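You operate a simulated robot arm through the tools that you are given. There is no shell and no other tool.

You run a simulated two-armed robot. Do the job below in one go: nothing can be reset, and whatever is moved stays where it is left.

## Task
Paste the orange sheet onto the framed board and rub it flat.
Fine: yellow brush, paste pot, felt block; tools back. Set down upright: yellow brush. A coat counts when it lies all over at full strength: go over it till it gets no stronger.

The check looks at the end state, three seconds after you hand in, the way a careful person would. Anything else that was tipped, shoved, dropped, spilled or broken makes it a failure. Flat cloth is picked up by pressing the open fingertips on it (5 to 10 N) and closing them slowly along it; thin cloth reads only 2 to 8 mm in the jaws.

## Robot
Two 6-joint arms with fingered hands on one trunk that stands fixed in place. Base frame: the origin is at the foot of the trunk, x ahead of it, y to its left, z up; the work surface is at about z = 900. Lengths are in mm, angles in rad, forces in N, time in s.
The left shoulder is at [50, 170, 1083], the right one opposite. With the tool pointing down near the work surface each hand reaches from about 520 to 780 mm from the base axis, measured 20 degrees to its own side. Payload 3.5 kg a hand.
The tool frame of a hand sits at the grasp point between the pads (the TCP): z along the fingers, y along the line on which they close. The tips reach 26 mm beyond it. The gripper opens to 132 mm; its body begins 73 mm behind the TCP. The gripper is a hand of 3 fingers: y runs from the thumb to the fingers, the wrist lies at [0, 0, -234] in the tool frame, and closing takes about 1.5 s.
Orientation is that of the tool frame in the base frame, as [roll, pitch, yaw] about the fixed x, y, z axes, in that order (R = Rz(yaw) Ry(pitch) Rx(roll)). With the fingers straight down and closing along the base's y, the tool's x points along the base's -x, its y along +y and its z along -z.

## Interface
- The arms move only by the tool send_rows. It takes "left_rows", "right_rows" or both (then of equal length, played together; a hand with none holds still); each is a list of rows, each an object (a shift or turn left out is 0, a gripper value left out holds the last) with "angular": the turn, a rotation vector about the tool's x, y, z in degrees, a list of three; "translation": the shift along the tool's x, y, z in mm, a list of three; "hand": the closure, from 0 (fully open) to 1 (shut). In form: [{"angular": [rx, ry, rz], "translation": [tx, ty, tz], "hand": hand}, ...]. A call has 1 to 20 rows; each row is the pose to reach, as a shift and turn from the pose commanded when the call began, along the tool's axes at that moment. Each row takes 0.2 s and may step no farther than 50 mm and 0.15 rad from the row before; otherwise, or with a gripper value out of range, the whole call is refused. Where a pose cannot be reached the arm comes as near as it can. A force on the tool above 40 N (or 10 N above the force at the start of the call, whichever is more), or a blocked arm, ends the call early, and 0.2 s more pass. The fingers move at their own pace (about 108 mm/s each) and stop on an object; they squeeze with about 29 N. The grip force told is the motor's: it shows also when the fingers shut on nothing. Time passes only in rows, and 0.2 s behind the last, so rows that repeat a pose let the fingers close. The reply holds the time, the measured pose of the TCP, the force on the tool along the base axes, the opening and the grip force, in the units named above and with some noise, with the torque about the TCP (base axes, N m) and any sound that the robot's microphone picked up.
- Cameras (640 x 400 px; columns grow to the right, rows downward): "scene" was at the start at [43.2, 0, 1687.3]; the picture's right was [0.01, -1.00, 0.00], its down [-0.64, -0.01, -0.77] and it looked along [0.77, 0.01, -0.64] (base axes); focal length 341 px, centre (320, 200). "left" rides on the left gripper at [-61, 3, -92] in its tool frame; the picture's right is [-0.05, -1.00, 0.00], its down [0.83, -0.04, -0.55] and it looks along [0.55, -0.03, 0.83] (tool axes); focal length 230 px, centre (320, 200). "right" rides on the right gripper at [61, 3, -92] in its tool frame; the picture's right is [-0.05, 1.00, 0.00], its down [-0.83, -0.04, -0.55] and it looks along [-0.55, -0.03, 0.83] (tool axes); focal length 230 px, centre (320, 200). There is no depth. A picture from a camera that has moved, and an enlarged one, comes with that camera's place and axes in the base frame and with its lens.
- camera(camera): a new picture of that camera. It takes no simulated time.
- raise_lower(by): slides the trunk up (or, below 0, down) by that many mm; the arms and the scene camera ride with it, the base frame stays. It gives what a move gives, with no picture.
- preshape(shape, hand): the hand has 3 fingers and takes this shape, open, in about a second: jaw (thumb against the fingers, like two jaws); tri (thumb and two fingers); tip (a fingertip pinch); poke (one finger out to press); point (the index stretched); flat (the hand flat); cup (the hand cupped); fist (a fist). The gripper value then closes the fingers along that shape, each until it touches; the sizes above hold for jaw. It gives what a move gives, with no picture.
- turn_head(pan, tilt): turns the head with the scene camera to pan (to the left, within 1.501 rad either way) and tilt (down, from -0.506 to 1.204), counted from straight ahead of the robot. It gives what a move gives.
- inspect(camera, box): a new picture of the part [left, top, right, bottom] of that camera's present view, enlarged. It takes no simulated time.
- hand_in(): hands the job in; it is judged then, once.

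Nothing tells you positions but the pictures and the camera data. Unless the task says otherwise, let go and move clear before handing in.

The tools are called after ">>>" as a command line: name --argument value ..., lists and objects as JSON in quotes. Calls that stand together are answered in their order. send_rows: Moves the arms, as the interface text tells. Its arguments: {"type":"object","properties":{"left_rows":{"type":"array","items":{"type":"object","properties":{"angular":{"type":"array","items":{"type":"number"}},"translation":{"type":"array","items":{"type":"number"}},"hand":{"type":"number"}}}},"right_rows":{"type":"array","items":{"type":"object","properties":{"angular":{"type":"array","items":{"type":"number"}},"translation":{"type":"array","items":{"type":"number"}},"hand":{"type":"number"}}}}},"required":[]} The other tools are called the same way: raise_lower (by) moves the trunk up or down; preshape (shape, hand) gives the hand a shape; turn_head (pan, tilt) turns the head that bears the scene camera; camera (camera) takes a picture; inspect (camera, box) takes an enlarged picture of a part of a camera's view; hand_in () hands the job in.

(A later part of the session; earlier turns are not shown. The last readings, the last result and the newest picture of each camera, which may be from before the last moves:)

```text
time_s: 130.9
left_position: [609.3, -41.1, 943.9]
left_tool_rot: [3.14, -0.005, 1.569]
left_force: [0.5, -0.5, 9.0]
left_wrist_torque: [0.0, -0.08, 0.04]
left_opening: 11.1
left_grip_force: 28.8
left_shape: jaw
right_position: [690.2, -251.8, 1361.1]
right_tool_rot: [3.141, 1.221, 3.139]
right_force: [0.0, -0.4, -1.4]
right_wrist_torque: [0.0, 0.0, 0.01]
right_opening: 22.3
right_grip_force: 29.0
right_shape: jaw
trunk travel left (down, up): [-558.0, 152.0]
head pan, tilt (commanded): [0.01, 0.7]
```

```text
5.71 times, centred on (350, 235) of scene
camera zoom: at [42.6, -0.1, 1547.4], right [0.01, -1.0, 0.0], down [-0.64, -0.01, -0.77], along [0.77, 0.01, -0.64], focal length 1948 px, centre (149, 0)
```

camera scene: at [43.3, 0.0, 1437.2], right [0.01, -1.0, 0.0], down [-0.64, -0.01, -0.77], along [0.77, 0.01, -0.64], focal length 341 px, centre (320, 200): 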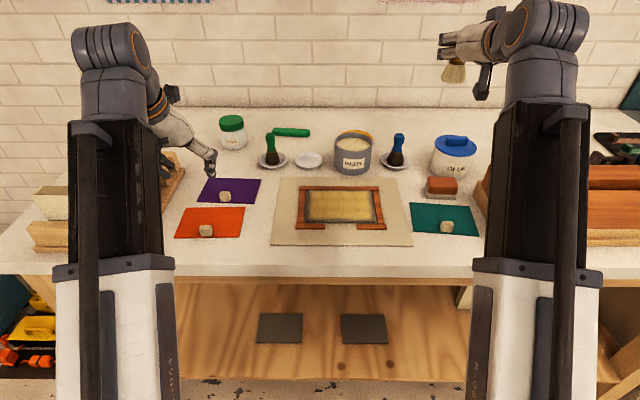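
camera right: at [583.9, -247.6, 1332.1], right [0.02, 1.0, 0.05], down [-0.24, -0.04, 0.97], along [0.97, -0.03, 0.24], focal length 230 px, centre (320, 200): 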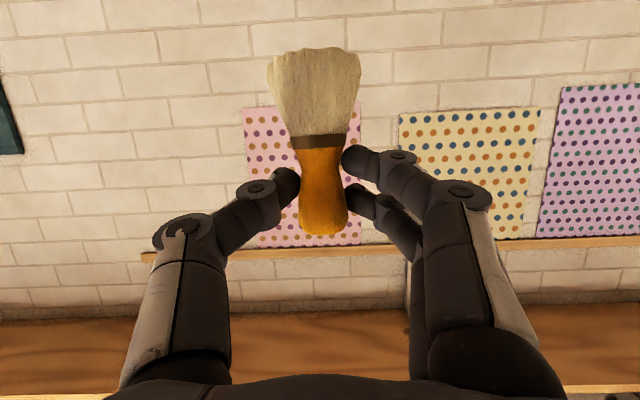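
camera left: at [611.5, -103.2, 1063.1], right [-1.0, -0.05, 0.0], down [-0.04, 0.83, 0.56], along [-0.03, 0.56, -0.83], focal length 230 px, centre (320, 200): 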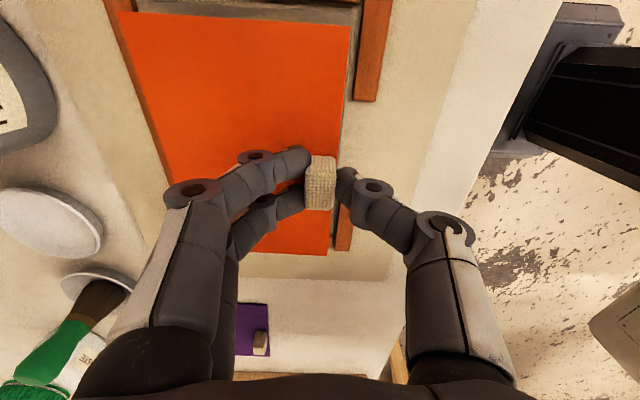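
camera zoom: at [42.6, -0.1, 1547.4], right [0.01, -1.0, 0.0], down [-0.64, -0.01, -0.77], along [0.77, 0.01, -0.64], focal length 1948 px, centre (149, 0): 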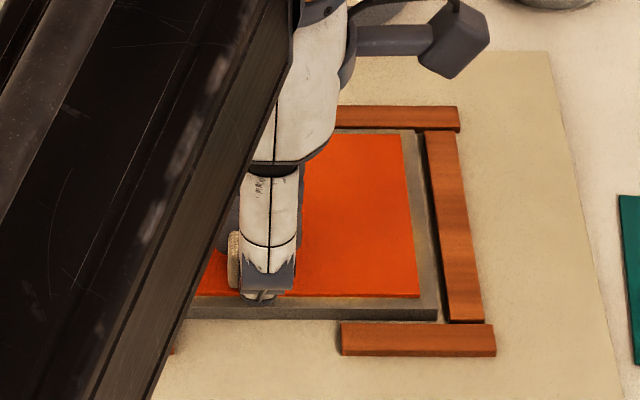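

Sheet is seated on the coated panel with even margins (9 N contact). Releasing the knob and lifting the hand away.

>>> send_rows --left_rows '[{"hand": 0.95}, {"hand": 0.9}, {"hand": 0.86}, {"hand": 0.82}, {"hand": 0.76}, {"hand": 0.7}, {"hand": 0.6}, {"translation": [0, 0, -10], "hand": 0.6}, {"translation": [0, 0, -40], "hand": 0.6}, {"translation": [0, 0, -70], "hand": 0.6}, {"translation": [0, 0, -70], "hand": 0.6}]'

>>> inspect --camera "left" --box '[60, 0, 440, 280]'

>>> inspect --camera "scene" --box '[280, 190, 400, 280]'

```text
time_s: 133.3
left_position: [609.6, -41.8, 1014.4]
left_tool_rot: [-3.141, -0.006, 1.568]
left_force: [0.2, 0.2, 0.6]
left_wrist_torque: [0.02, 0.03, 0.0]
left_opening: 52.5
left_grip_force: 0.0
left_shape: jaw
right_position: [691.5, -251.3, 1360.0]
right_tool_rot: [3.141, 1.222, 3.14]
right_force: [0.3, -0.1, -0.7]
right_wrist_torque: [0.01, 0.01, -0.01]
right_opening: 22.3
right_grip_force: 29.2
right_shape: jaw
trunk travel left (down, up): [-558.0, 152.0]
head pan, tilt (commanded): [0.01, 0.7]
```

```text
1.43 times, centred on (250, 140) of left
camera zoom: at [612.8, -103.2, 1104.9], right [-1.0, -0.05, 0.0], down [-0.04, 0.83, 0.56], along [-0.03, 0.56, -0.83], focal length 329 px, centre (420, 286)
```

zoom: 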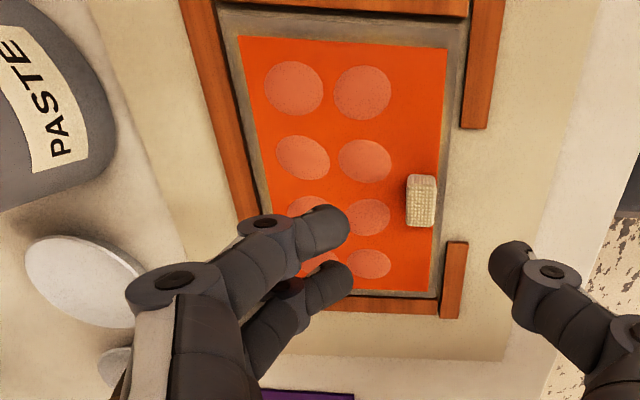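

```text
4.44 times, centred on (340, 235) of scene
camera zoom: at [43.2, 0.0, 1547.2], right [0.01, -1.0, 0.0], down [-0.64, -0.01, -0.77], along [0.77, 0.01, -0.64], focal length 1515 px, centre (231, 44)
```

zoom: 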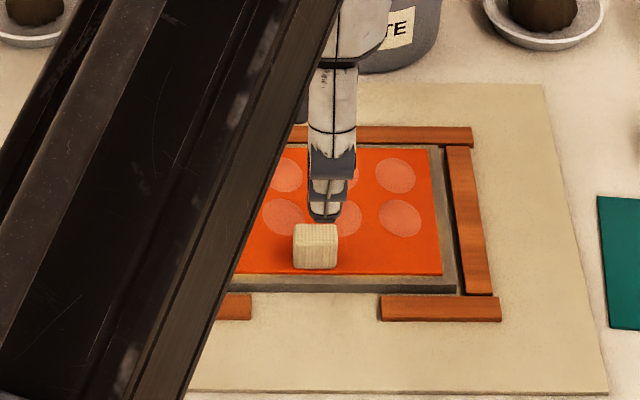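

The sheet is stuck down and shows eight bubbles (2 × 4) that need rubbing flat. First I'll return the brush; the left hand moves up and aside so I can lower the trunk again.

>>> send_rows --left_rows '[{"translation": [20, -3, -40], "hand": 0.5}, {"translation": [50, -8, -70]}, {"translation": [85, -12, -98]}, {"angular": [-7.2, 0, 0], "translation": [122, -18, -122]}, {"angular": [-14.4, 0, 0], "translation": [160, -23, -146]}, {"angular": [-21.6, 0, 0], "translation": [198, -29, -170]}, {"angular": [-28.8, 0, 0], "translation": [236, -34, -194]}, {"angular": [-36, 0, 0], "translation": [274, -40, -220]}, {"angular": [-43.2, 0, 0], "translation": [310, -45, -248]}, {"angular": [-50, 0, 0], "translation": [342, -50, -276]}, {"angular": [-50, 0, 0], "translation": [342, -50, -276]}]'

>>> inspect --camera "scene" --box '[265, 170, 415, 280]'

```text
time_s: 135.7
left_position: [561.0, 300.8, 1292.8]
left_tool_rot: [2.269, -0.005, 1.569]
left_force: [-0.8, -0.2, 0.1]
left_wrist_torque: [0.0, 0.03, 0.02]
left_opening: 65.5
left_grip_force: 0.0
left_shape: jaw
right_position: [691.0, -251.3, 1360.3]
right_tool_rot: [-3.141, 1.222, 3.14]
right_force: [-0.3, 1.2, -0.5]
right_wrist_torque: [0.0, 0.0, -0.04]
right_opening: 22.2
right_grip_force: 29.1
right_shape: jaw
trunk travel left (down, up): [-558.0, 152.0]
head pan, tilt (commanded): [0.01, 0.7]
```

```text
3.64 times, centred on (340, 225) of scene
camera zoom: at [43.2, 0.0, 1547.2], right [0.01, -1.0, 0.0], down [-0.64, -0.01, -0.77], along [0.77, 0.01, -0.64], focal length 1240 px, centre (247, 109)
```

zoom: 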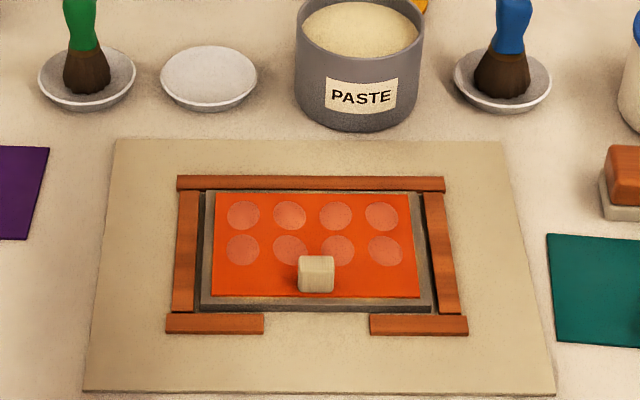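

Now lower the trunk to return the brush.

>>> raise_lower --by -230

>>> camera --camera "right"

>>> camera --camera "scene"

>>> camera --camera "left"

```text
time_s: 138.1
left_position: [560.6, 299.7, 1061.0]
left_tool_rot: [2.269, -0.004, 1.57]
left_force: [-0.4, -0.4, 0.4]
left_wrist_torque: [-0.04, 0.0, -0.03]
left_opening: 65.7
left_grip_force: 0.0
left_shape: jaw
right_position: [690.2, -251.4, 1129.3]
right_tool_rot: [3.141, 1.223, 3.14]
right_force: [-0.4, 0.5, -0.8]
right_wrist_torque: [0.0, 0.01, -0.01]
right_opening: 22.2
right_grip_force: 29.2
right_shape: jaw
trunk travel left (down, up): [-328.0, 382.0]
head pan, tilt (commanded): [0.01, 0.7]
```

```text
taken
camera right: at [583.9, -247.6, 1102.1], right [0.02, 1.0, 0.05], down [-0.24, -0.04, 0.97], along [0.97, -0.03, 0.24], focal length 230 px, centre (320, 200)
```

right: 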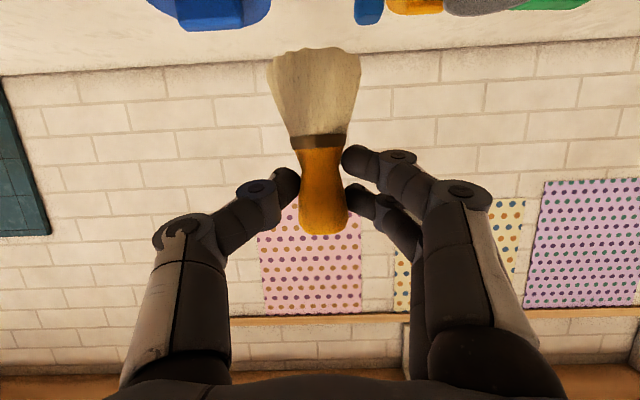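

```text
taken
camera scene: at [43.1, 0.0, 1317.3], right [0.01, -1.0, 0.0], down [-0.64, -0.01, -0.77], along [0.77, 0.01, -0.64], focal length 341 px, centre (320, 200)
```

scene: 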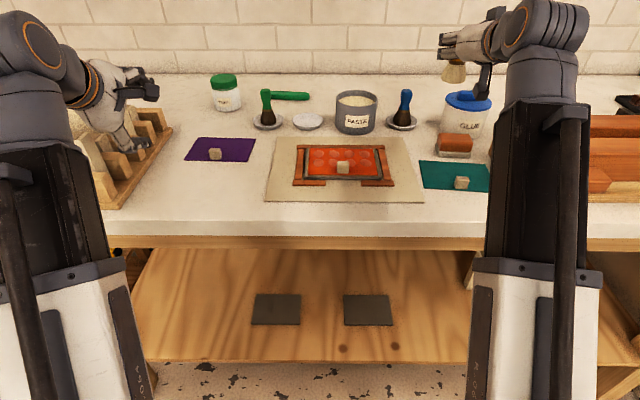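

```text
taken
camera left: at [491.5, 238.4, 1122.3], right [-0.64, -0.05, -0.77], down [-0.45, 0.83, 0.33], along [0.62, 0.56, -0.55], focal length 230 px, centre (320, 200)
```

left: 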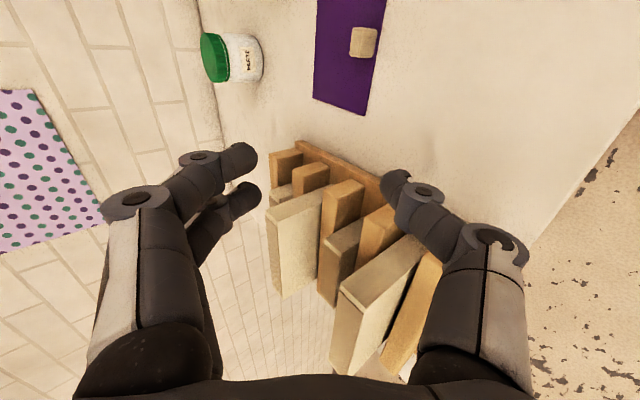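

>>> inspect --camera "scene" --box '[420, 30, 500, 100]'

>>> inspect --camera "scene" --box '[240, 70, 400, 150]'

```text
5.71 times, centred on (460, 65) of scene
camera zoom: at [43.1, 0.0, 1317.3], right [0.01, -1.0, 0.0], down [-0.64, -0.01, -0.77], along [0.77, 0.01, -0.64], focal length 1948 px, centre (-480, 971)
```

zoom: 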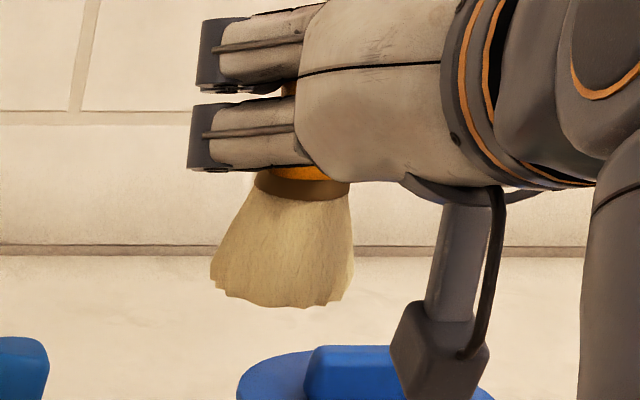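

```text
4.00 times, centred on (320, 110) of scene
camera zoom: at [43.1, 0.0, 1317.3], right [0.01, -1.0, 0.0], down [-0.64, -0.01, -0.77], along [0.77, 0.01, -0.64], focal length 1364 px, centre (320, 560)
```

zoom: 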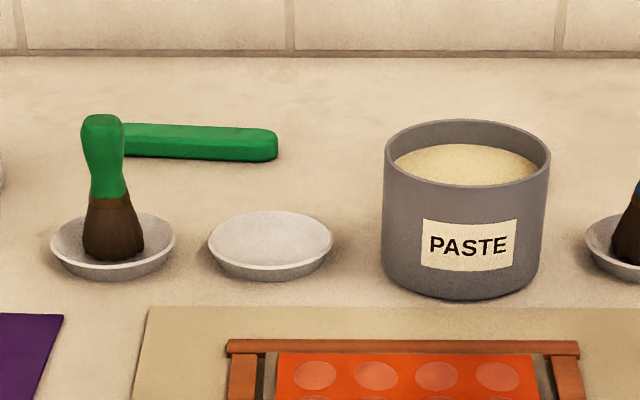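

>>> raise_lower --by 40

>>> send_rows --right_rows '[{"translation": [10.1, 41.6, 5.2], "hand": 1}, {"translation": [20.3, 83.1, 10.4]}, {"translation": [30.4, 124.7, 15.6]}, {"translation": [40.5, 166.3, 20.8]}, {"translation": [50.6, 207.9, 26]}, {"translation": [60.8, 249.4, 31.2]}, {"translation": [70.9, 291, 36.4]}, {"translation": [72.9, 291, 71.1]}, {"translation": [75, 291, 105.8]}, {"translation": [77, 291, 140.4]}, {"translation": [79, 291, 175.1]}, {"translation": [79, 291, 175.1]}]'

>>> camera --camera "right"

>>> inspect --camera "scene" --box '[240, 60, 400, 160]'

```text
time_s: 139.0
left_position: [560.5, 300.8, 1101.0]
left_tool_rot: [2.269, -0.006, 1.569]
left_force: [-0.2, 0.3, 1.1]
left_wrist_torque: [-0.02, 0.0, 0.01]
left_opening: 65.5
left_grip_force: 0.0
left_shape: jaw
right_position: [689.7, -251.0, 1169.4]
right_tool_rot: [3.141, 1.223, 3.139]
right_force: [-0.1, 1.0, -0.1]
right_wrist_torque: [0.0, 0.02, -0.05]
right_opening: 22.3
right_grip_force: 28.9
right_shape: jaw
trunk travel left (down, up): [-368.0, 342.0]
head pan, tilt (commanded): [0.01, 0.7]
```

```text
time_s: 141.6
left_position: [561.0, 300.8, 1100.6]
left_tool_rot: [2.269, -0.005, 1.569]
left_force: [0.7, 0.5, -0.5]
left_wrist_torque: [-0.01, -0.03, 0.01]
left_opening: 65.7
left_grip_force: 0.0
left_shape: jaw
right_position: [828.3, 40.9, 1034.7]
right_tool_rot: [-3.141, 1.223, 3.139]
right_force: [0.3, -0.1, -0.1]
right_wrist_torque: [0.0, -0.04, -0.02]
right_opening: 22.3
right_grip_force: 29.3
right_shape: jaw
trunk travel left (down, up): [-368.0, 342.0]
head pan, tilt (commanded): [0.01, 0.7]
```

```text
taken
camera right: at [722.5, 44.0, 1007.7], right [0.02, 1.0, 0.05], down [-0.24, -0.04, 0.97], along [0.97, -0.03, 0.24], focal length 230 px, centre (320, 200)
```

right: 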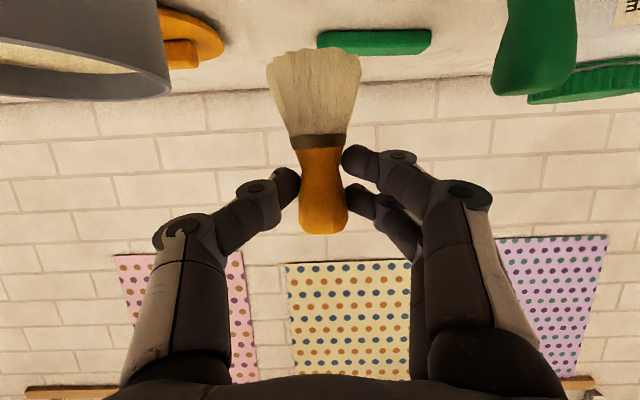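

```text
4.00 times, centred on (320, 110) of scene
camera zoom: at [43.4, 0.1, 1357.2], right [0.01, -1.0, 0.0], down [-0.64, -0.01, -0.77], along [0.77, 0.01, -0.64], focal length 1364 px, centre (320, 560)
```

zoom: 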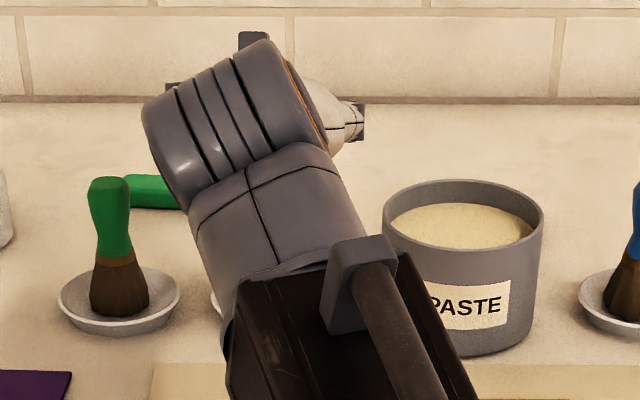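

>>> send_rows --right_rows '[{"translation": [14, -0.8, 5.1], "hand": 1}, {"translation": [28.2, -0.8, 10.3]}, {"translation": [41.4, -0.8, 15]}, {"translation": [41.4, -0.8, 15]}]'

>>> camera --camera "right"

>>> inspect --camera "right" --box '[220, 0, 420, 120]'

```text
time_s: 142.6
left_position: [560.6, 299.5, 1100.7]
left_tool_rot: [2.269, -0.006, 1.569]
left_force: [-0.4, -0.2, -1.1]
left_wrist_torque: [-0.02, 0.03, 0.0]
left_opening: 65.6
left_grip_force: 0.1
left_shape: jaw
right_position: [827.6, 39.4, 990.6]
right_tool_rot: [3.141, 1.222, 3.139]
right_force: [-1.2, 1.1, -0.1]
right_wrist_torque: [0.01, -0.02, 0.02]
right_opening: 22.4
right_grip_force: 28.4
right_shape: jaw
trunk travel left (down, up): [-368.0, 342.0]
head pan, tilt (commanded): [0.01, 0.7]
```

```text
taken
camera right: at [721.9, 43.0, 963.8], right [0.02, 1.0, 0.05], down [-0.24, -0.04, 0.97], along [0.97, -0.03, 0.24], focal length 230 px, centre (320, 200)
```

right: 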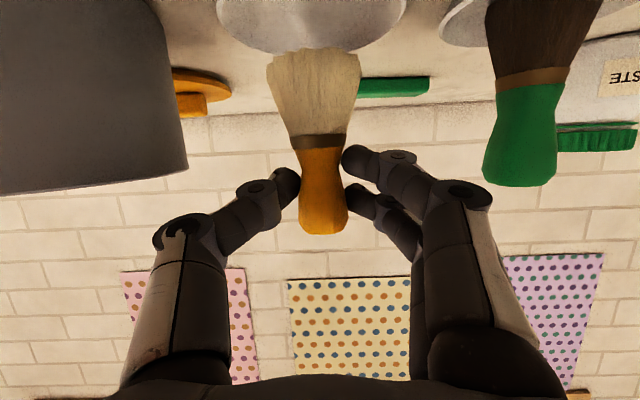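

```text
3.20 times, centred on (320, 60) of right
camera zoom: at [721.9, 43.0, 963.8], right [0.02, 1.0, 0.05], down [-0.24, -0.04, 0.97], along [0.97, -0.03, 0.24], focal length 736 px, centre (320, 648)
```

zoom: 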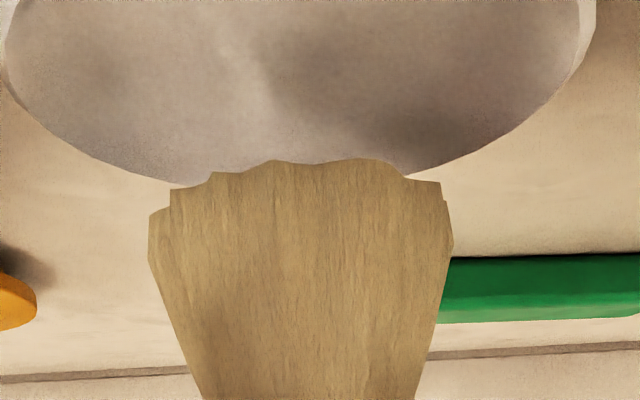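

>>> send_rows --right_rows '[{"translation": [4, -2, 0], "hand": 1}, {"translation": [9.9, -2, 1.5]}, {"translation": [15.7, -2, 3.6]}, {"translation": [15.7, -2, 3.6]}]'

>>> camera --camera "right"

```text
time_s: 143.6
left_position: [560.6, 299.8, 1101.1]
left_tool_rot: [2.267, -0.006, 1.57]
left_force: [-0.4, -0.1, -0.6]
left_wrist_torque: [0.0, -0.01, 0.05]
left_opening: 65.5
left_grip_force: 0.2
left_shape: jaw
right_position: [826.6, 37.1, 975.4]
right_tool_rot: [3.141, 1.222, 3.136]
right_force: [-0.8, 0.1, -0.9]
right_wrist_torque: [-0.01, 0.01, -0.03]
right_opening: 22.3
right_grip_force: 28.7
right_shape: jaw
trunk travel left (down, up): [-368.0, 342.0]
head pan, tilt (commanded): [0.01, 0.7]
```

```text
taken
camera right: at [720.5, 40.0, 948.0], right [0.02, 1.0, 0.05], down [-0.24, -0.04, 0.97], along [0.97, -0.03, 0.24], focal length 230 px, centre (320, 200)
```

right: 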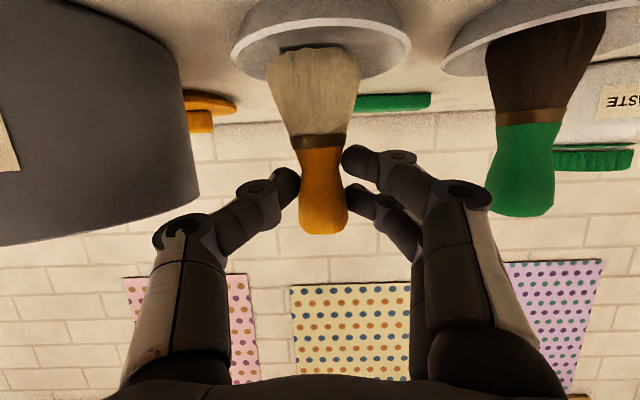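

>>> send_rows --right_rows '[{"translation": [0, 1.3, 0], "hand": 1}, {"translation": [1.9, 2.5, 0.7]}, {"translation": [3.8, 2.5, 1.4]}, {"translation": [3.8, 2.5, 1.4]}]'

>>> camera --camera "right"

```text
time_s: 144.6
left_position: [559.4, 298.9, 1101.9]
left_tool_rot: [2.269, -0.004, 1.569]
left_force: [-0.1, -0.7, 0.6]
left_wrist_torque: [0.0, 0.0, 0.01]
left_opening: 65.3
left_grip_force: 0.1
left_shape: jaw
right_position: [826.7, 39.4, 970.6]
right_tool_rot: [3.141, 1.222, 3.14]
right_force: [-0.2, 0.0, -0.7]
right_wrist_torque: [-0.04, 0.01, -0.02]
right_opening: 22.3
right_grip_force: 28.9
right_shape: jaw
trunk travel left (down, up): [-368.0, 342.0]
head pan, tilt (commanded): [0.01, 0.7]
```

```text
taken
camera right: at [719.9, 43.0, 943.7], right [0.02, 1.0, 0.05], down [-0.24, -0.04, 0.97], along [0.97, -0.03, 0.24], focal length 230 px, centre (320, 200)
```

right: 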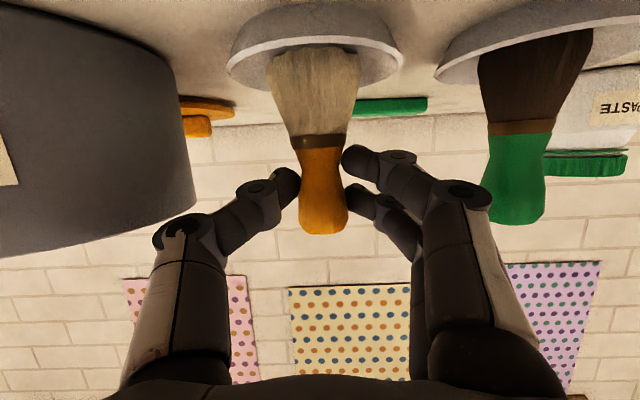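

>>> send_rows --right_rows '[{"translation": [1.4, 0, 0.5], "hand": 1}, {"translation": [2.8, 0, 1]}, {"translation": [2.8, 0, 1]}]'

>>> inspect --camera "right" --box '[200, 0, 440, 160]'

```text
time_s: 145.4
left_position: [560.1, 300.9, 1100.2]
left_tool_rot: [2.267, -0.005, 1.57]
left_force: [-1.5, 0.2, -0.1]
left_wrist_torque: [0.02, 0.03, -0.01]
left_opening: 65.4
left_grip_force: 0.0
left_shape: jaw
right_position: [826.7, 39.0, 968.6]
right_tool_rot: [-3.142, 1.223, 3.141]
right_force: [0.4, -0.3, 4.7]
right_wrist_torque: [0.1, -0.1, -0.01]
right_opening: 22.3
right_grip_force: 28.9
right_shape: jaw
trunk travel left (down, up): [-368.0, 342.0]
head pan, tilt (commanded): [0.01, 0.7]
```

```text
2.50 times, centred on (320, 80) of right
camera zoom: at [719.7, 42.8, 941.8], right [0.02, 1.0, 0.05], down [-0.24, -0.04, 0.97], along [0.97, -0.03, 0.24], focal length 575 px, centre (320, 500)
```

zoom: 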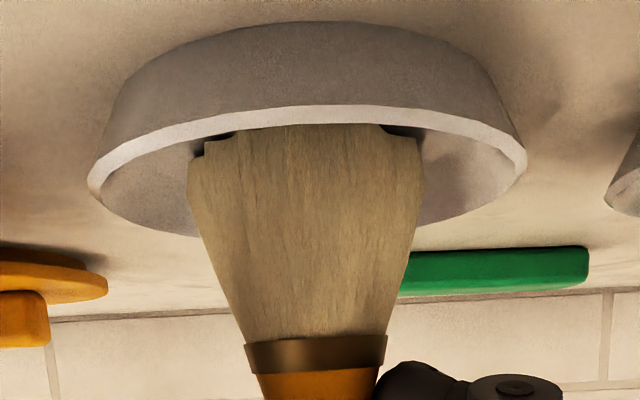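

The brush stands centred and upright in its saucer (4.7 N contact). Opening the hand.

>>> send_rows --right_rows '[{"hand": 0.9}, {"hand": 0.82}, {"hand": 0.78}, {"hand": 0.72}, {"hand": 0.6}, {"hand": 0.5}, {"hand": 0.5}]'

>>> camera --camera "right"

```text
time_s: 147.0
left_position: [559.8, 301.4, 1102.3]
left_tool_rot: [2.269, -0.006, 1.57]
left_force: [-0.4, -0.1, -0.5]
left_wrist_torque: [0.02, 0.0, 0.0]
left_opening: 65.4
left_grip_force: 0.1
left_shape: jaw
right_position: [825.6, 39.3, 965.8]
right_tool_rot: [-3.142, 1.222, 3.138]
right_force: [-0.3, 0.7, -0.5]
right_wrist_torque: [-0.01, 0.02, 0.01]
right_opening: 65.2
right_grip_force: 0.0
right_shape: jaw
trunk travel left (down, up): [-368.0, 342.0]
head pan, tilt (commanded): [0.01, 0.7]
```

```text
taken
camera right: at [719.8, 43.0, 940.7], right [0.02, 1.0, 0.05], down [-0.24, -0.04, 0.97], along [0.97, -0.03, 0.24], focal length 230 px, centre (320, 200)
```

right: 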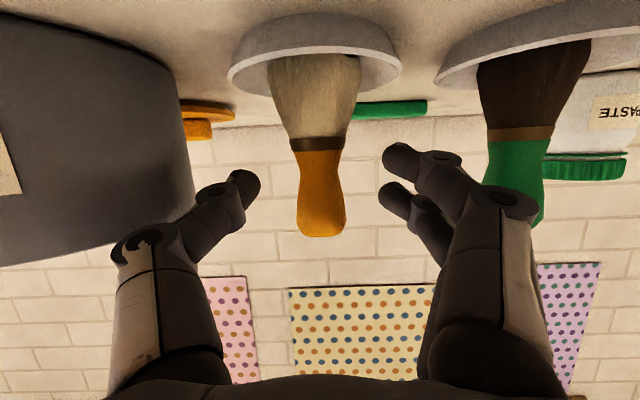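

>>> send_rows --right_rows '[{"translation": [-14.1, 0, -5.1], "hand": 0.5}, {"translation": [-37, 0, -13.5]}, {"translation": [-75, 0, -27.4]}, {"translation": [-61.3, 0, -65]}, {"translation": [-47.6, 0, -102.6]}, {"translation": [-47.6, 0, -102.6]}]'

>>> camera --camera "right"

>>> inspect --camera "right" --box '[220, 0, 420, 120]'

```text
time_s: 148.4
left_position: [559.4, 299.5, 1102.1]
left_tool_rot: [2.27, -0.005, 1.57]
left_force: [-0.5, 0.6, 0.3]
left_wrist_torque: [0.03, 0.02, 0.01]
left_opening: 65.7
left_grip_force: 0.1
left_shape: jaw
right_position: [746.7, 39.1, 1049.0]
right_tool_rot: [-3.141, 1.22, 3.14]
right_force: [0.5, 0.2, 0.3]
right_wrist_torque: [-0.03, 0.02, -0.03]
right_opening: 65.7
right_grip_force: 0.0
right_shape: jaw
trunk travel left (down, up): [-368.0, 342.0]
head pan, tilt (commanded): [0.01, 0.7]
```

```text
taken
camera right: at [638.9, 43.2, 1021.3], right [0.02, 1.0, 0.05], down [-0.24, -0.04, 0.97], along [0.97, -0.03, 0.24], focal length 230 px, centre (320, 200)
```

right: 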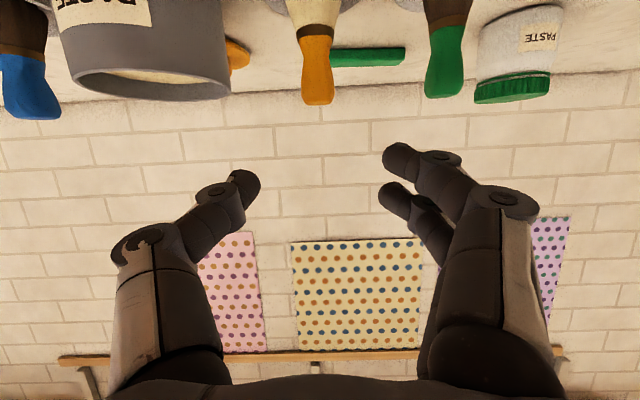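

```text
3.20 times, centred on (320, 60) of right
camera zoom: at [638.9, 43.2, 1021.3], right [0.02, 1.0, 0.05], down [-0.24, -0.04, 0.97], along [0.97, -0.03, 0.24], focal length 736 px, centre (320, 648)
```

zoom: 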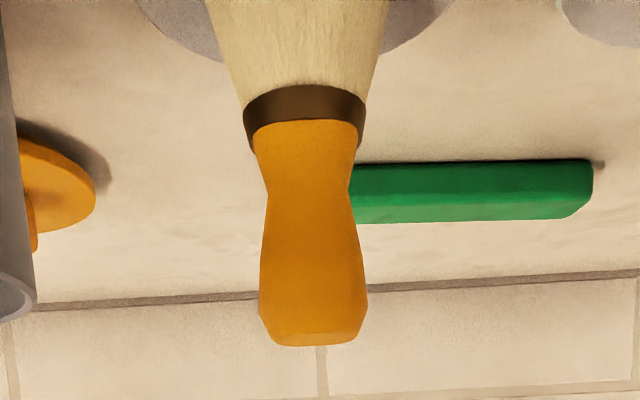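

The brush stands properly in its saucer. Now I'll raise the trunk and turn the right hand vertical to fetch the felt block.

>>> raise_lower --by 300

>>> camera --camera "scene"

>>> inspect --camera "scene" --box '[385, 225, 475, 295]'

>>> inspect --camera "scene" --box '[270, 180, 410, 310]'

```text
time_s: 151.4
left_position: [560.0, 300.1, 1400.4]
left_tool_rot: [2.268, -0.005, 1.57]
left_force: [0.1, 0.5, -0.9]
left_wrist_torque: [0.02, 0.0, -0.02]
left_opening: 65.4
left_grip_force: 0.0
left_shape: jaw
right_position: [745.8, 40.1, 1348.5]
right_tool_rot: [3.142, 1.222, 3.14]
right_force: [-0.2, -0.7, -0.3]
right_wrist_torque: [-0.03, -0.02, 0.0]
right_opening: 65.2
right_grip_force: 0.0
right_shape: jaw
trunk travel left (down, up): [-668.0, 42.0]
head pan, tilt (commanded): [0.01, 0.7]
```

```text
taken
camera scene: at [43.2, 0.1, 1657.2], right [0.01, -1.0, 0.0], down [-0.64, -0.01, -0.77], along [0.77, 0.01, -0.64], focal length 341 px, centre (320, 200)
```

scene: 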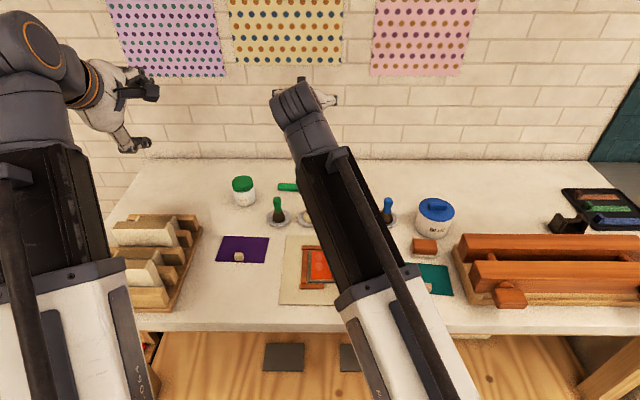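

```text
5.71 times, centred on (430, 260) of scene
camera zoom: at [43.2, 0.1, 1657.2], right [0.01, -1.0, 0.0], down [-0.64, -0.01, -0.77], along [0.77, 0.01, -0.64], focal length 1948 px, centre (-309, -143)
```

zoom: 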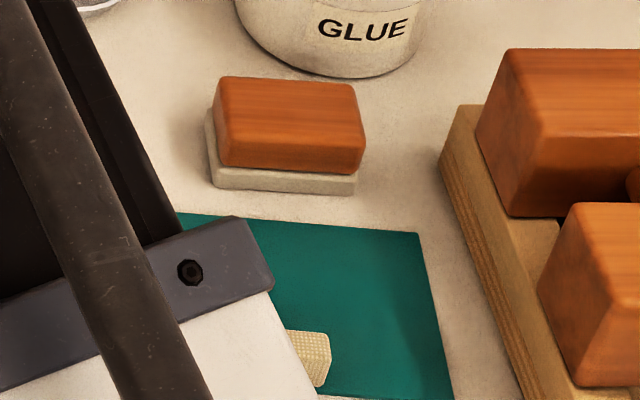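

```text
3.08 times, centred on (340, 245) of scene
camera zoom: at [43.2, 0.1, 1657.2], right [0.01, -1.0, 0.0], down [-0.64, -0.01, -0.77], along [0.77, 0.01, -0.64], focal length 1049 px, centre (258, 62)
```

zoom: 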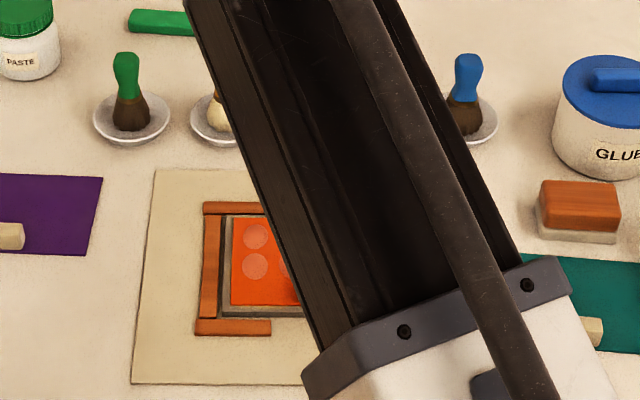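

The felt block is about 70 × 42 × 40 mm at (704, −291). I'll bring the right hand over it, turning vertical on the way.

>>> send_rows --right_rows '[{"angular": [0, 7, 0], "translation": [29.6, -33.1, 6.3], "hand": 0.3}, {"angular": [0, 14, 0], "translation": [59.3, -66.2, 12.6]}, {"angular": [0, 21, 0], "translation": [88.9, -99.3, 18.9]}, {"angular": [0, 28, 0], "translation": [118.6, -132.4, 25.2]}, {"angular": [0, 35, 0], "translation": [148.2, -165.5, 31.5]}, {"angular": [0, 42, 0], "translation": [177.8, -198.6, 37.9]}, {"angular": [0, 49, 0], "translation": [207.5, -231.7, 44.2]}, {"angular": [0, 56, 0], "translation": [237.1, -264.8, 50.5]}, {"angular": [0, 63, 0], "translation": [266.8, -297.9, 56.8]}, {"angular": [0, 70, 0], "translation": [296.4, -331, 63.1]}, {"angular": [0, 70, 0], "translation": [296.4, -331, 63.1]}]'

>>> camera --camera "right"

>>> camera --camera "scene"

```text
time_s: 153.8
left_position: [559.7, 300.9, 1402.5]
left_tool_rot: [2.269, -0.006, 1.568]
left_force: [-0.8, -0.2, -0.3]
left_wrist_torque: [0.01, 0.01, -0.02]
left_opening: 65.4
left_grip_force: 0.1
left_shape: jaw
right_position: [702.3, -292.1, 1047.7]
right_tool_rot: [-3.14, -0.002, 3.14]
right_force: [1.1, -0.2, 0.4]
right_wrist_torque: [0.01, 0.01, -0.01]
right_opening: 92.0
right_grip_force: 0.0
right_shape: jaw
trunk travel left (down, up): [-668.0, 42.0]
head pan, tilt (commanded): [0.01, 0.7]
```

```text
taken
camera right: at [642.8, -288.6, 1138.5], right [0.05, 1.0, 0.0], down [0.83, -0.04, 0.55], along [0.55, -0.03, -0.83], focal length 230 px, centre (320, 200)
```

right: 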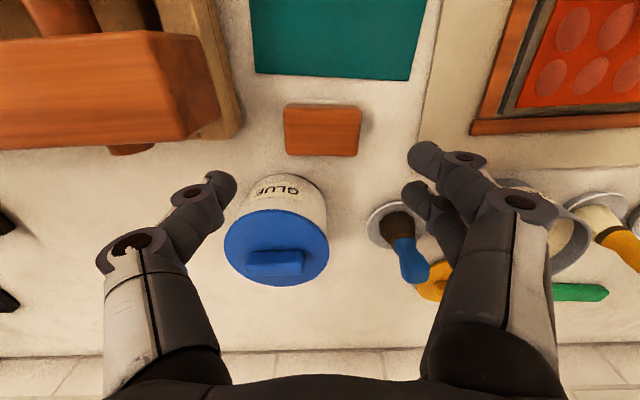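

```text
taken
camera scene: at [43.0, 0.2, 1657.3], right [0.01, -1.0, 0.0], down [-0.64, -0.01, -0.77], along [0.77, 0.01, -0.64], focal length 341 px, centre (320, 200)
```

scene: 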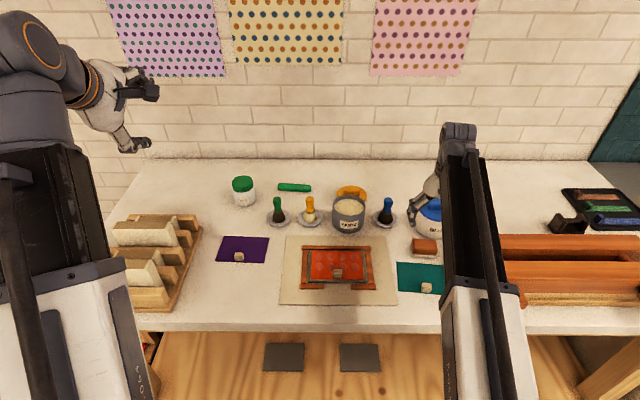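

>>> inspect --camera "right" --box '[260, 80, 390, 170]'

>>> inspect --camera "scene" --box '[285, 235, 385, 305]'

>>> inspect --camera "scene" --box '[255, 180, 355, 240]'

```text
4.44 times, centred on (325, 125) of right
camera zoom: at [642.8, -288.6, 1138.5], right [0.05, 1.0, 0.0], down [0.83, -0.04, 0.55], along [0.55, -0.03, -0.83], focal length 1022 px, centre (298, 533)
```

zoom: 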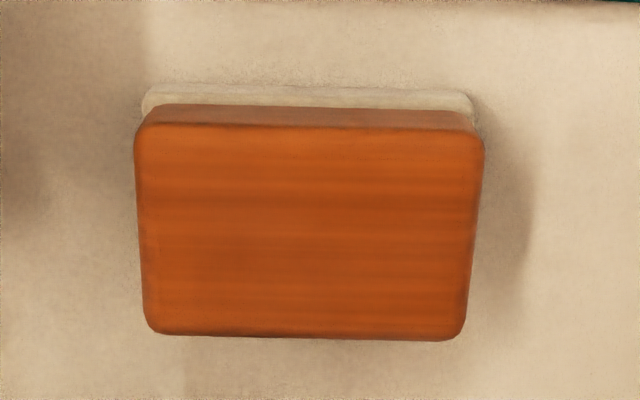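

```text
5.71 times, centred on (335, 270) of scene
camera zoom: at [43.0, 0.2, 1657.3], right [0.01, -1.0, 0.0], down [-0.64, -0.01, -0.77], along [0.77, 0.01, -0.64], focal length 1948 px, centre (234, -200)
```

zoom: 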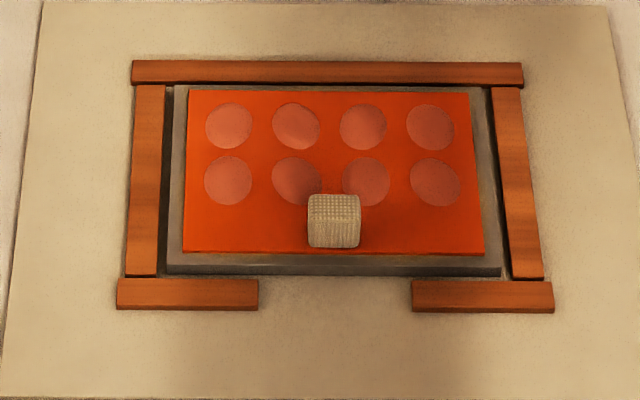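

```text
6.40 times, centred on (305, 210) of scene
camera zoom: at [43.0, 0.2, 1657.3], right [0.01, -1.0, 0.0], down [-0.64, -0.01, -0.77], along [0.77, 0.01, -0.64], focal length 2182 px, centre (416, 136)
```

zoom: 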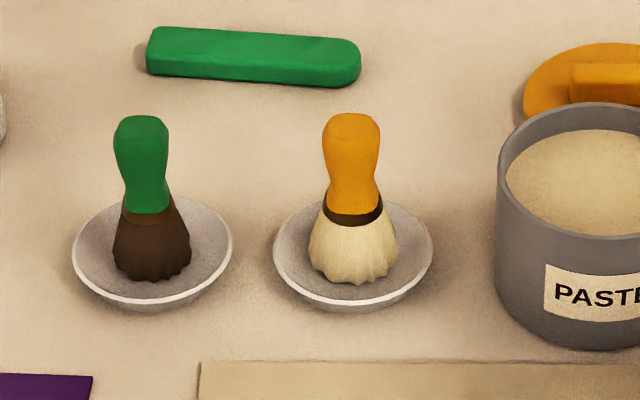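

Board, sheet and brush all look good. Lowering onto the felt block, aligned to its −4.7° yaw.

>>> send_rows --right_rows '[{"angular": [0, 0, 2], "translation": [-3.1, 1.6, 25], "hand": 0.3}, {"angular": [0, 0, 4.7], "translation": [-3.1, 1.6, 55]}, {"angular": [0, 0, 4.7], "translation": [-3.1, 1.6, 85]}, {"angular": [0, 0, 4.7], "translation": [-3.1, 1.6, 104]}, {"angular": [0, 0, 4.7], "translation": [-3.1, 1.6, 104]}]'

>>> camera --camera "right"

```text
time_s: 155.0
left_position: [560.9, 301.4, 1400.6]
left_tool_rot: [2.27, -0.005, 1.568]
left_force: [-0.2, -0.3, -0.8]
left_wrist_torque: [-0.01, -0.01, 0.01]
left_opening: 65.5
left_grip_force: 0.2
left_shape: jaw
right_position: [705.5, -290.3, 944.8]
right_tool_rot: [3.141, 0.0, 3.058]
right_force: [-0.5, 0.4, 0.4]
right_wrist_torque: [-0.01, 0.0, -0.02]
right_opening: 92.3
right_grip_force: 0.1
right_shape: jaw
trunk travel left (down, up): [-668.0, 42.0]
head pan, tilt (commanded): [0.01, 0.7]
```

```text
taken
camera right: at [646.2, -280.9, 1035.4], right [0.14, 0.99, 0.0], down [0.82, -0.11, 0.55], along [0.55, -0.08, -0.83], focal length 230 px, centre (320, 200)
```

right: 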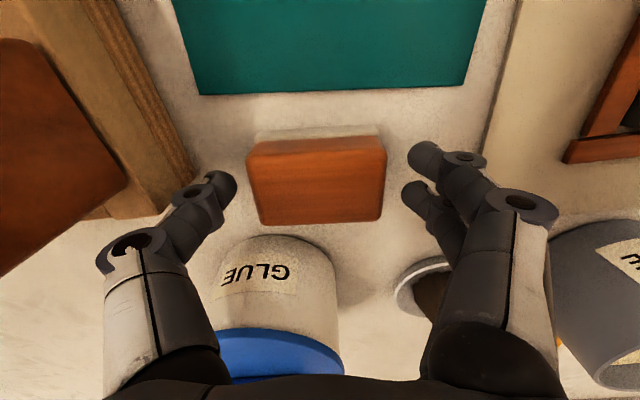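

>>> send_rows --right_rows '[{"hand": 0.4}, {"hand": 0.45}, {"hand": 0.5}, {"hand": 0.55}, {"hand": 0.7}, {"hand": 1}, {"hand": 1}]'

>>> camera --camera "right"

```text
time_s: 156.6
left_position: [560.1, 300.2, 1401.4]
left_tool_rot: [2.269, -0.007, 1.568]
left_force: [-0.2, 0.3, -0.6]
left_wrist_torque: [0.01, 0.0, 0.01]
left_opening: 65.7
left_grip_force: 0.0
left_shape: jaw
right_position: [705.5, -288.7, 943.9]
right_tool_rot: [-3.141, 0.0, 3.058]
right_force: [0.4, -0.6, -0.3]
right_wrist_torque: [-0.01, -0.01, 0.0]
right_opening: 61.6
right_grip_force: 29.6
right_shape: jaw
trunk travel left (down, up): [-668.0, 42.0]
head pan, tilt (commanded): [0.01, 0.7]
```

```text
taken
camera right: at [646.2, -281.0, 1035.6], right [0.14, 0.99, 0.0], down [0.82, -0.11, 0.55], along [0.55, -0.08, -0.83], focal length 230 px, centre (320, 200)
```

right: 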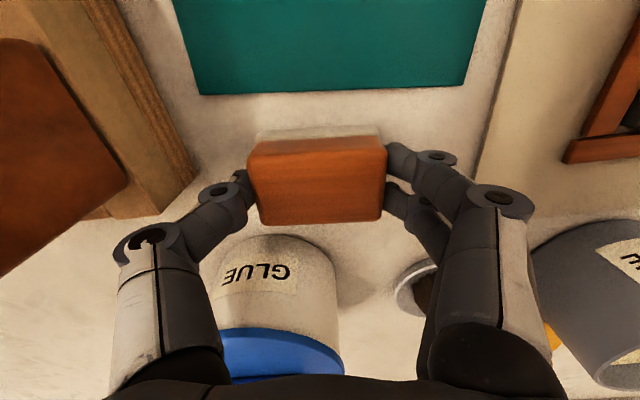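

Block gripped (61.6 mm). Lifting it and carrying it to the right end of the sheet.

>>> send_rows --right_rows '[{"translation": [0, 0, -25], "hand": 1}, {"translation": [0, 0, -66]}, {"angular": [0, 0, -1], "translation": [10.1, 40.3, -66]}, {"angular": [0, 0, -2], "translation": [20.2, 80.6, -66]}, {"angular": [0, 0, -3], "translation": [30.3, 120.9, -66]}, {"angular": [0, 0, -4], "translation": [40.4, 161.2, -66]}, {"angular": [0, 0, -4.8], "translation": [50.5, 201.5, -66]}, {"angular": [0, 0, -4.8], "translation": [50.5, 201.5, -35]}, {"angular": [0, 0, -4.8], "translation": [50.5, 201.5, -35]}]'

>>> camera --camera "right"

>>> inspect --camera "scene" --box '[285, 220, 415, 305]'

```text
time_s: 158.6
left_position: [560.2, 299.1, 1401.4]
left_tool_rot: [2.269, -0.005, 1.571]
left_force: [0.1, 0.0, 0.2]
left_wrist_torque: [-0.01, 0.01, -0.01]
left_opening: 65.4
left_grip_force: 0.0
left_shape: jaw
right_position: [673.5, -82.9, 980.4]
right_tool_rot: [3.14, 0.0, -3.14]
right_force: [-0.1, 0.8, -0.3]
right_wrist_torque: [0.02, -0.01, 0.03]
right_opening: 61.4
right_grip_force: 28.9
right_shape: jaw
trunk travel left (down, up): [-668.0, 42.0]
head pan, tilt (commanded): [0.01, 0.7]
```

```text
taken
camera right: at [612.4, -79.6, 1071.1], right [0.05, 1.0, 0.0], down [0.83, -0.04, 0.55], along [0.55, -0.03, -0.83], focal length 230 px, centre (320, 200)
```

right: 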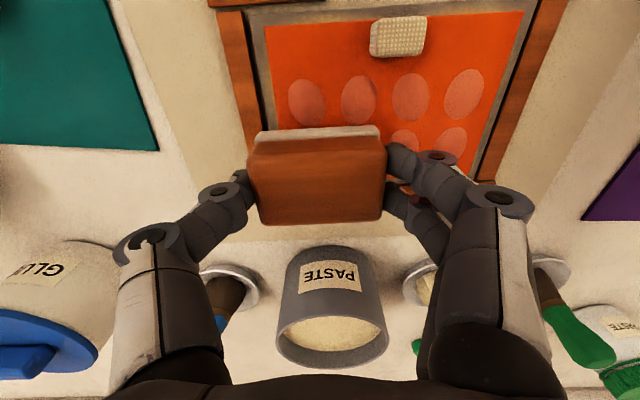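

```text
4.71 times, centred on (350, 262) of scene
camera zoom: at [43.2, 0.0, 1657.3], right [0.01, -1.0, 0.0], down [-0.64, -0.01, -0.77], along [0.77, 0.01, -0.64], focal length 1604 px, centre (179, -94)
```

zoom: 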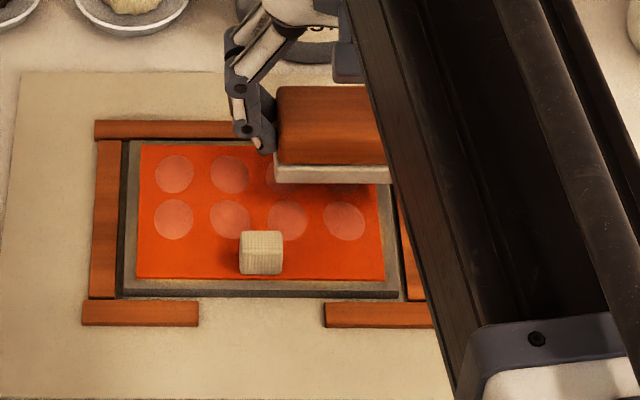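

>>> send_rows --right_rows '[{"translation": [0, 0, 8], "hand": 1}, {"translation": [0, 0, 15]}, {"translation": [0, 0, 19]}, {"translation": [0, 0, 19]}]'

```text
time_s: 159.6
left_position: [560.2, 299.8, 1401.5]
left_tool_rot: [2.269, -0.005, 1.57]
left_force: [-0.3, -0.2, 0.0]
left_wrist_torque: [-0.01, 0.0, -0.06]
left_opening: 65.4
left_grip_force: 0.1
left_shape: jaw
right_position: [671.5, -84.5, 961.4]
right_tool_rot: [3.141, 0.001, -3.141]
right_force: [-0.1, 0.0, -0.4]
right_wrist_torque: [0.0, 0.02, 0.0]
right_opening: 61.4
right_grip_force: 28.9
right_shape: jaw
trunk travel left (down, up): [-668.0, 42.0]
head pan, tilt (commanded): [0.01, 0.7]
```

>>> send_rows --right_rows '[{"translation": [0, 0, 1.5], "hand": 1}, {"translation": [0, 0, 3]}, {"translation": [0, 0, 3]}]'

```text
time_s: 160.4
left_position: [559.9, 300.4, 1401.9]
left_tool_rot: [2.267, -0.005, 1.568]
left_force: [-0.5, 1.0, 0.3]
left_wrist_torque: [-0.01, -0.03, -0.01]
left_opening: 65.7
left_grip_force: 0.0
left_shape: jaw
right_position: [672.7, -84.5, 958.5]
right_tool_rot: [-3.14, 0.003, -3.141]
right_force: [1.3, -0.2, 11.4]
right_wrist_torque: [-0.01, 0.03, -0.04]
right_opening: 61.3
right_grip_force: 28.9
right_shape: jaw
trunk travel left (down, up): [-668.0, 42.0]
head pan, tilt (commanded): [0.01, 0.7]
```

Contact at 11 N. First rubbing stroke along the far row of bubbles.

>>> send_rows --right_rows '[{"translation": [0, 18, 0], "hand": 1}, {"translation": [0, 36, 0]}, {"translation": [0, 54, 0]}, {"translation": [0, 72, 0]}, {"translation": [0, 88, 0]}, {"translation": [0, 88, 0]}]'

>>> camera --camera "right"

>>> inspect --camera "scene" --box '[285, 220, 415, 305]'

```text
time_s: 161.8
left_position: [559.2, 298.7, 1402.2]
left_tool_rot: [2.267, -0.006, 1.567]
left_force: [-0.2, 0.0, 0.3]
left_wrist_torque: [-0.03, 0.01, 0.01]
left_opening: 65.6
left_grip_force: 0.0
left_shape: jaw
right_position: [671.8, 3.7, 957.2]
right_tool_rot: [3.141, 0.002, -3.141]
right_force: [0.5, -6.3, 18.0]
right_wrist_torque: [-0.31, 0.0, -0.01]
right_opening: 61.4
right_grip_force: 28.8
right_shape: jaw
trunk travel left (down, up): [-668.0, 42.0]
head pan, tilt (commanded): [0.01, 0.7]
```

```text
taken
camera right: at [611.3, 6.8, 1048.8], right [0.05, 1.0, 0.0], down [0.83, -0.04, 0.56], along [0.56, -0.03, -0.83], focal length 230 px, centre (320, 200)
```

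right: 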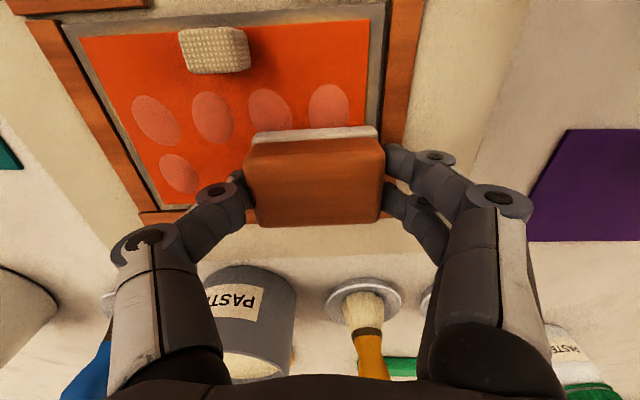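

```text
4.71 times, centred on (350, 262) of scene
camera zoom: at [41.5, -0.6, 1657.4], right [0.01, -1.0, 0.0], down [-0.64, -0.01, -0.77], along [0.77, 0.01, -0.64], focal length 1604 px, centre (179, -94)
```

zoom: 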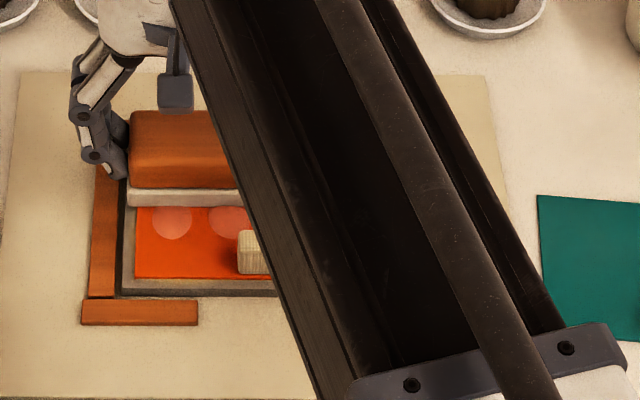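

>>> send_rows --right_rows '[{"translation": [0, -18, 0], "hand": 1}, {"translation": [0, -36, 0]}, {"translation": [0, -54, 0]}, {"translation": [0, -72, 0]}, {"translation": [0, -90, 0]}, {"translation": [0, -95, 0]}, {"translation": [0, -77, 0]}, {"translation": [0, -59, 0]}, {"translation": [0, -41, 0]}, {"translation": [0, -23, 0]}, {"translation": [0, -5, 0]}, {"translation": [0, 5, 0]}]'

>>> camera --camera "right"

```text
time_s: 164.4
left_position: [559.1, 300.8, 1401.3]
left_tool_rot: [2.268, -0.005, 1.569]
left_force: [0.8, 0.1, -0.7]
left_wrist_torque: [-0.04, 0.0, -0.02]
left_opening: 65.5
left_grip_force: 0.1
left_shape: jaw
right_position: [671.0, 7.8, 957.7]
right_tool_rot: [3.141, -0.001, 3.141]
right_force: [-0.9, -4.0, 12.0]
right_wrist_torque: [-0.15, 0.02, 0.01]
right_opening: 61.8
right_grip_force: 29.6
right_shape: jaw
trunk travel left (down, up): [-668.0, 42.0]
head pan, tilt (commanded): [0.01, 0.7]
```

```text
taken
camera right: at [611.4, 11.0, 1048.7], right [0.05, 1.0, 0.0], down [0.83, -0.04, 0.56], along [0.55, -0.03, -0.83], focal length 230 px, centre (320, 200)
```

right: 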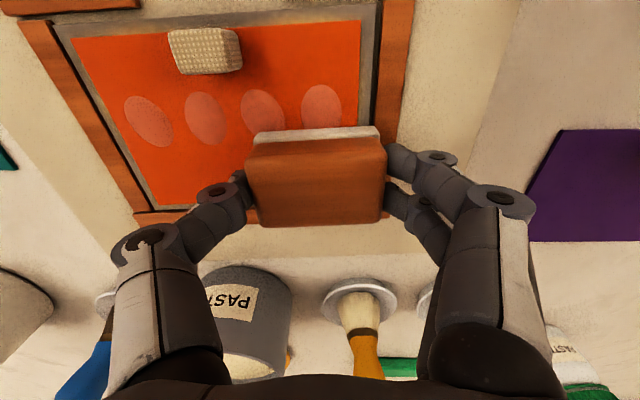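

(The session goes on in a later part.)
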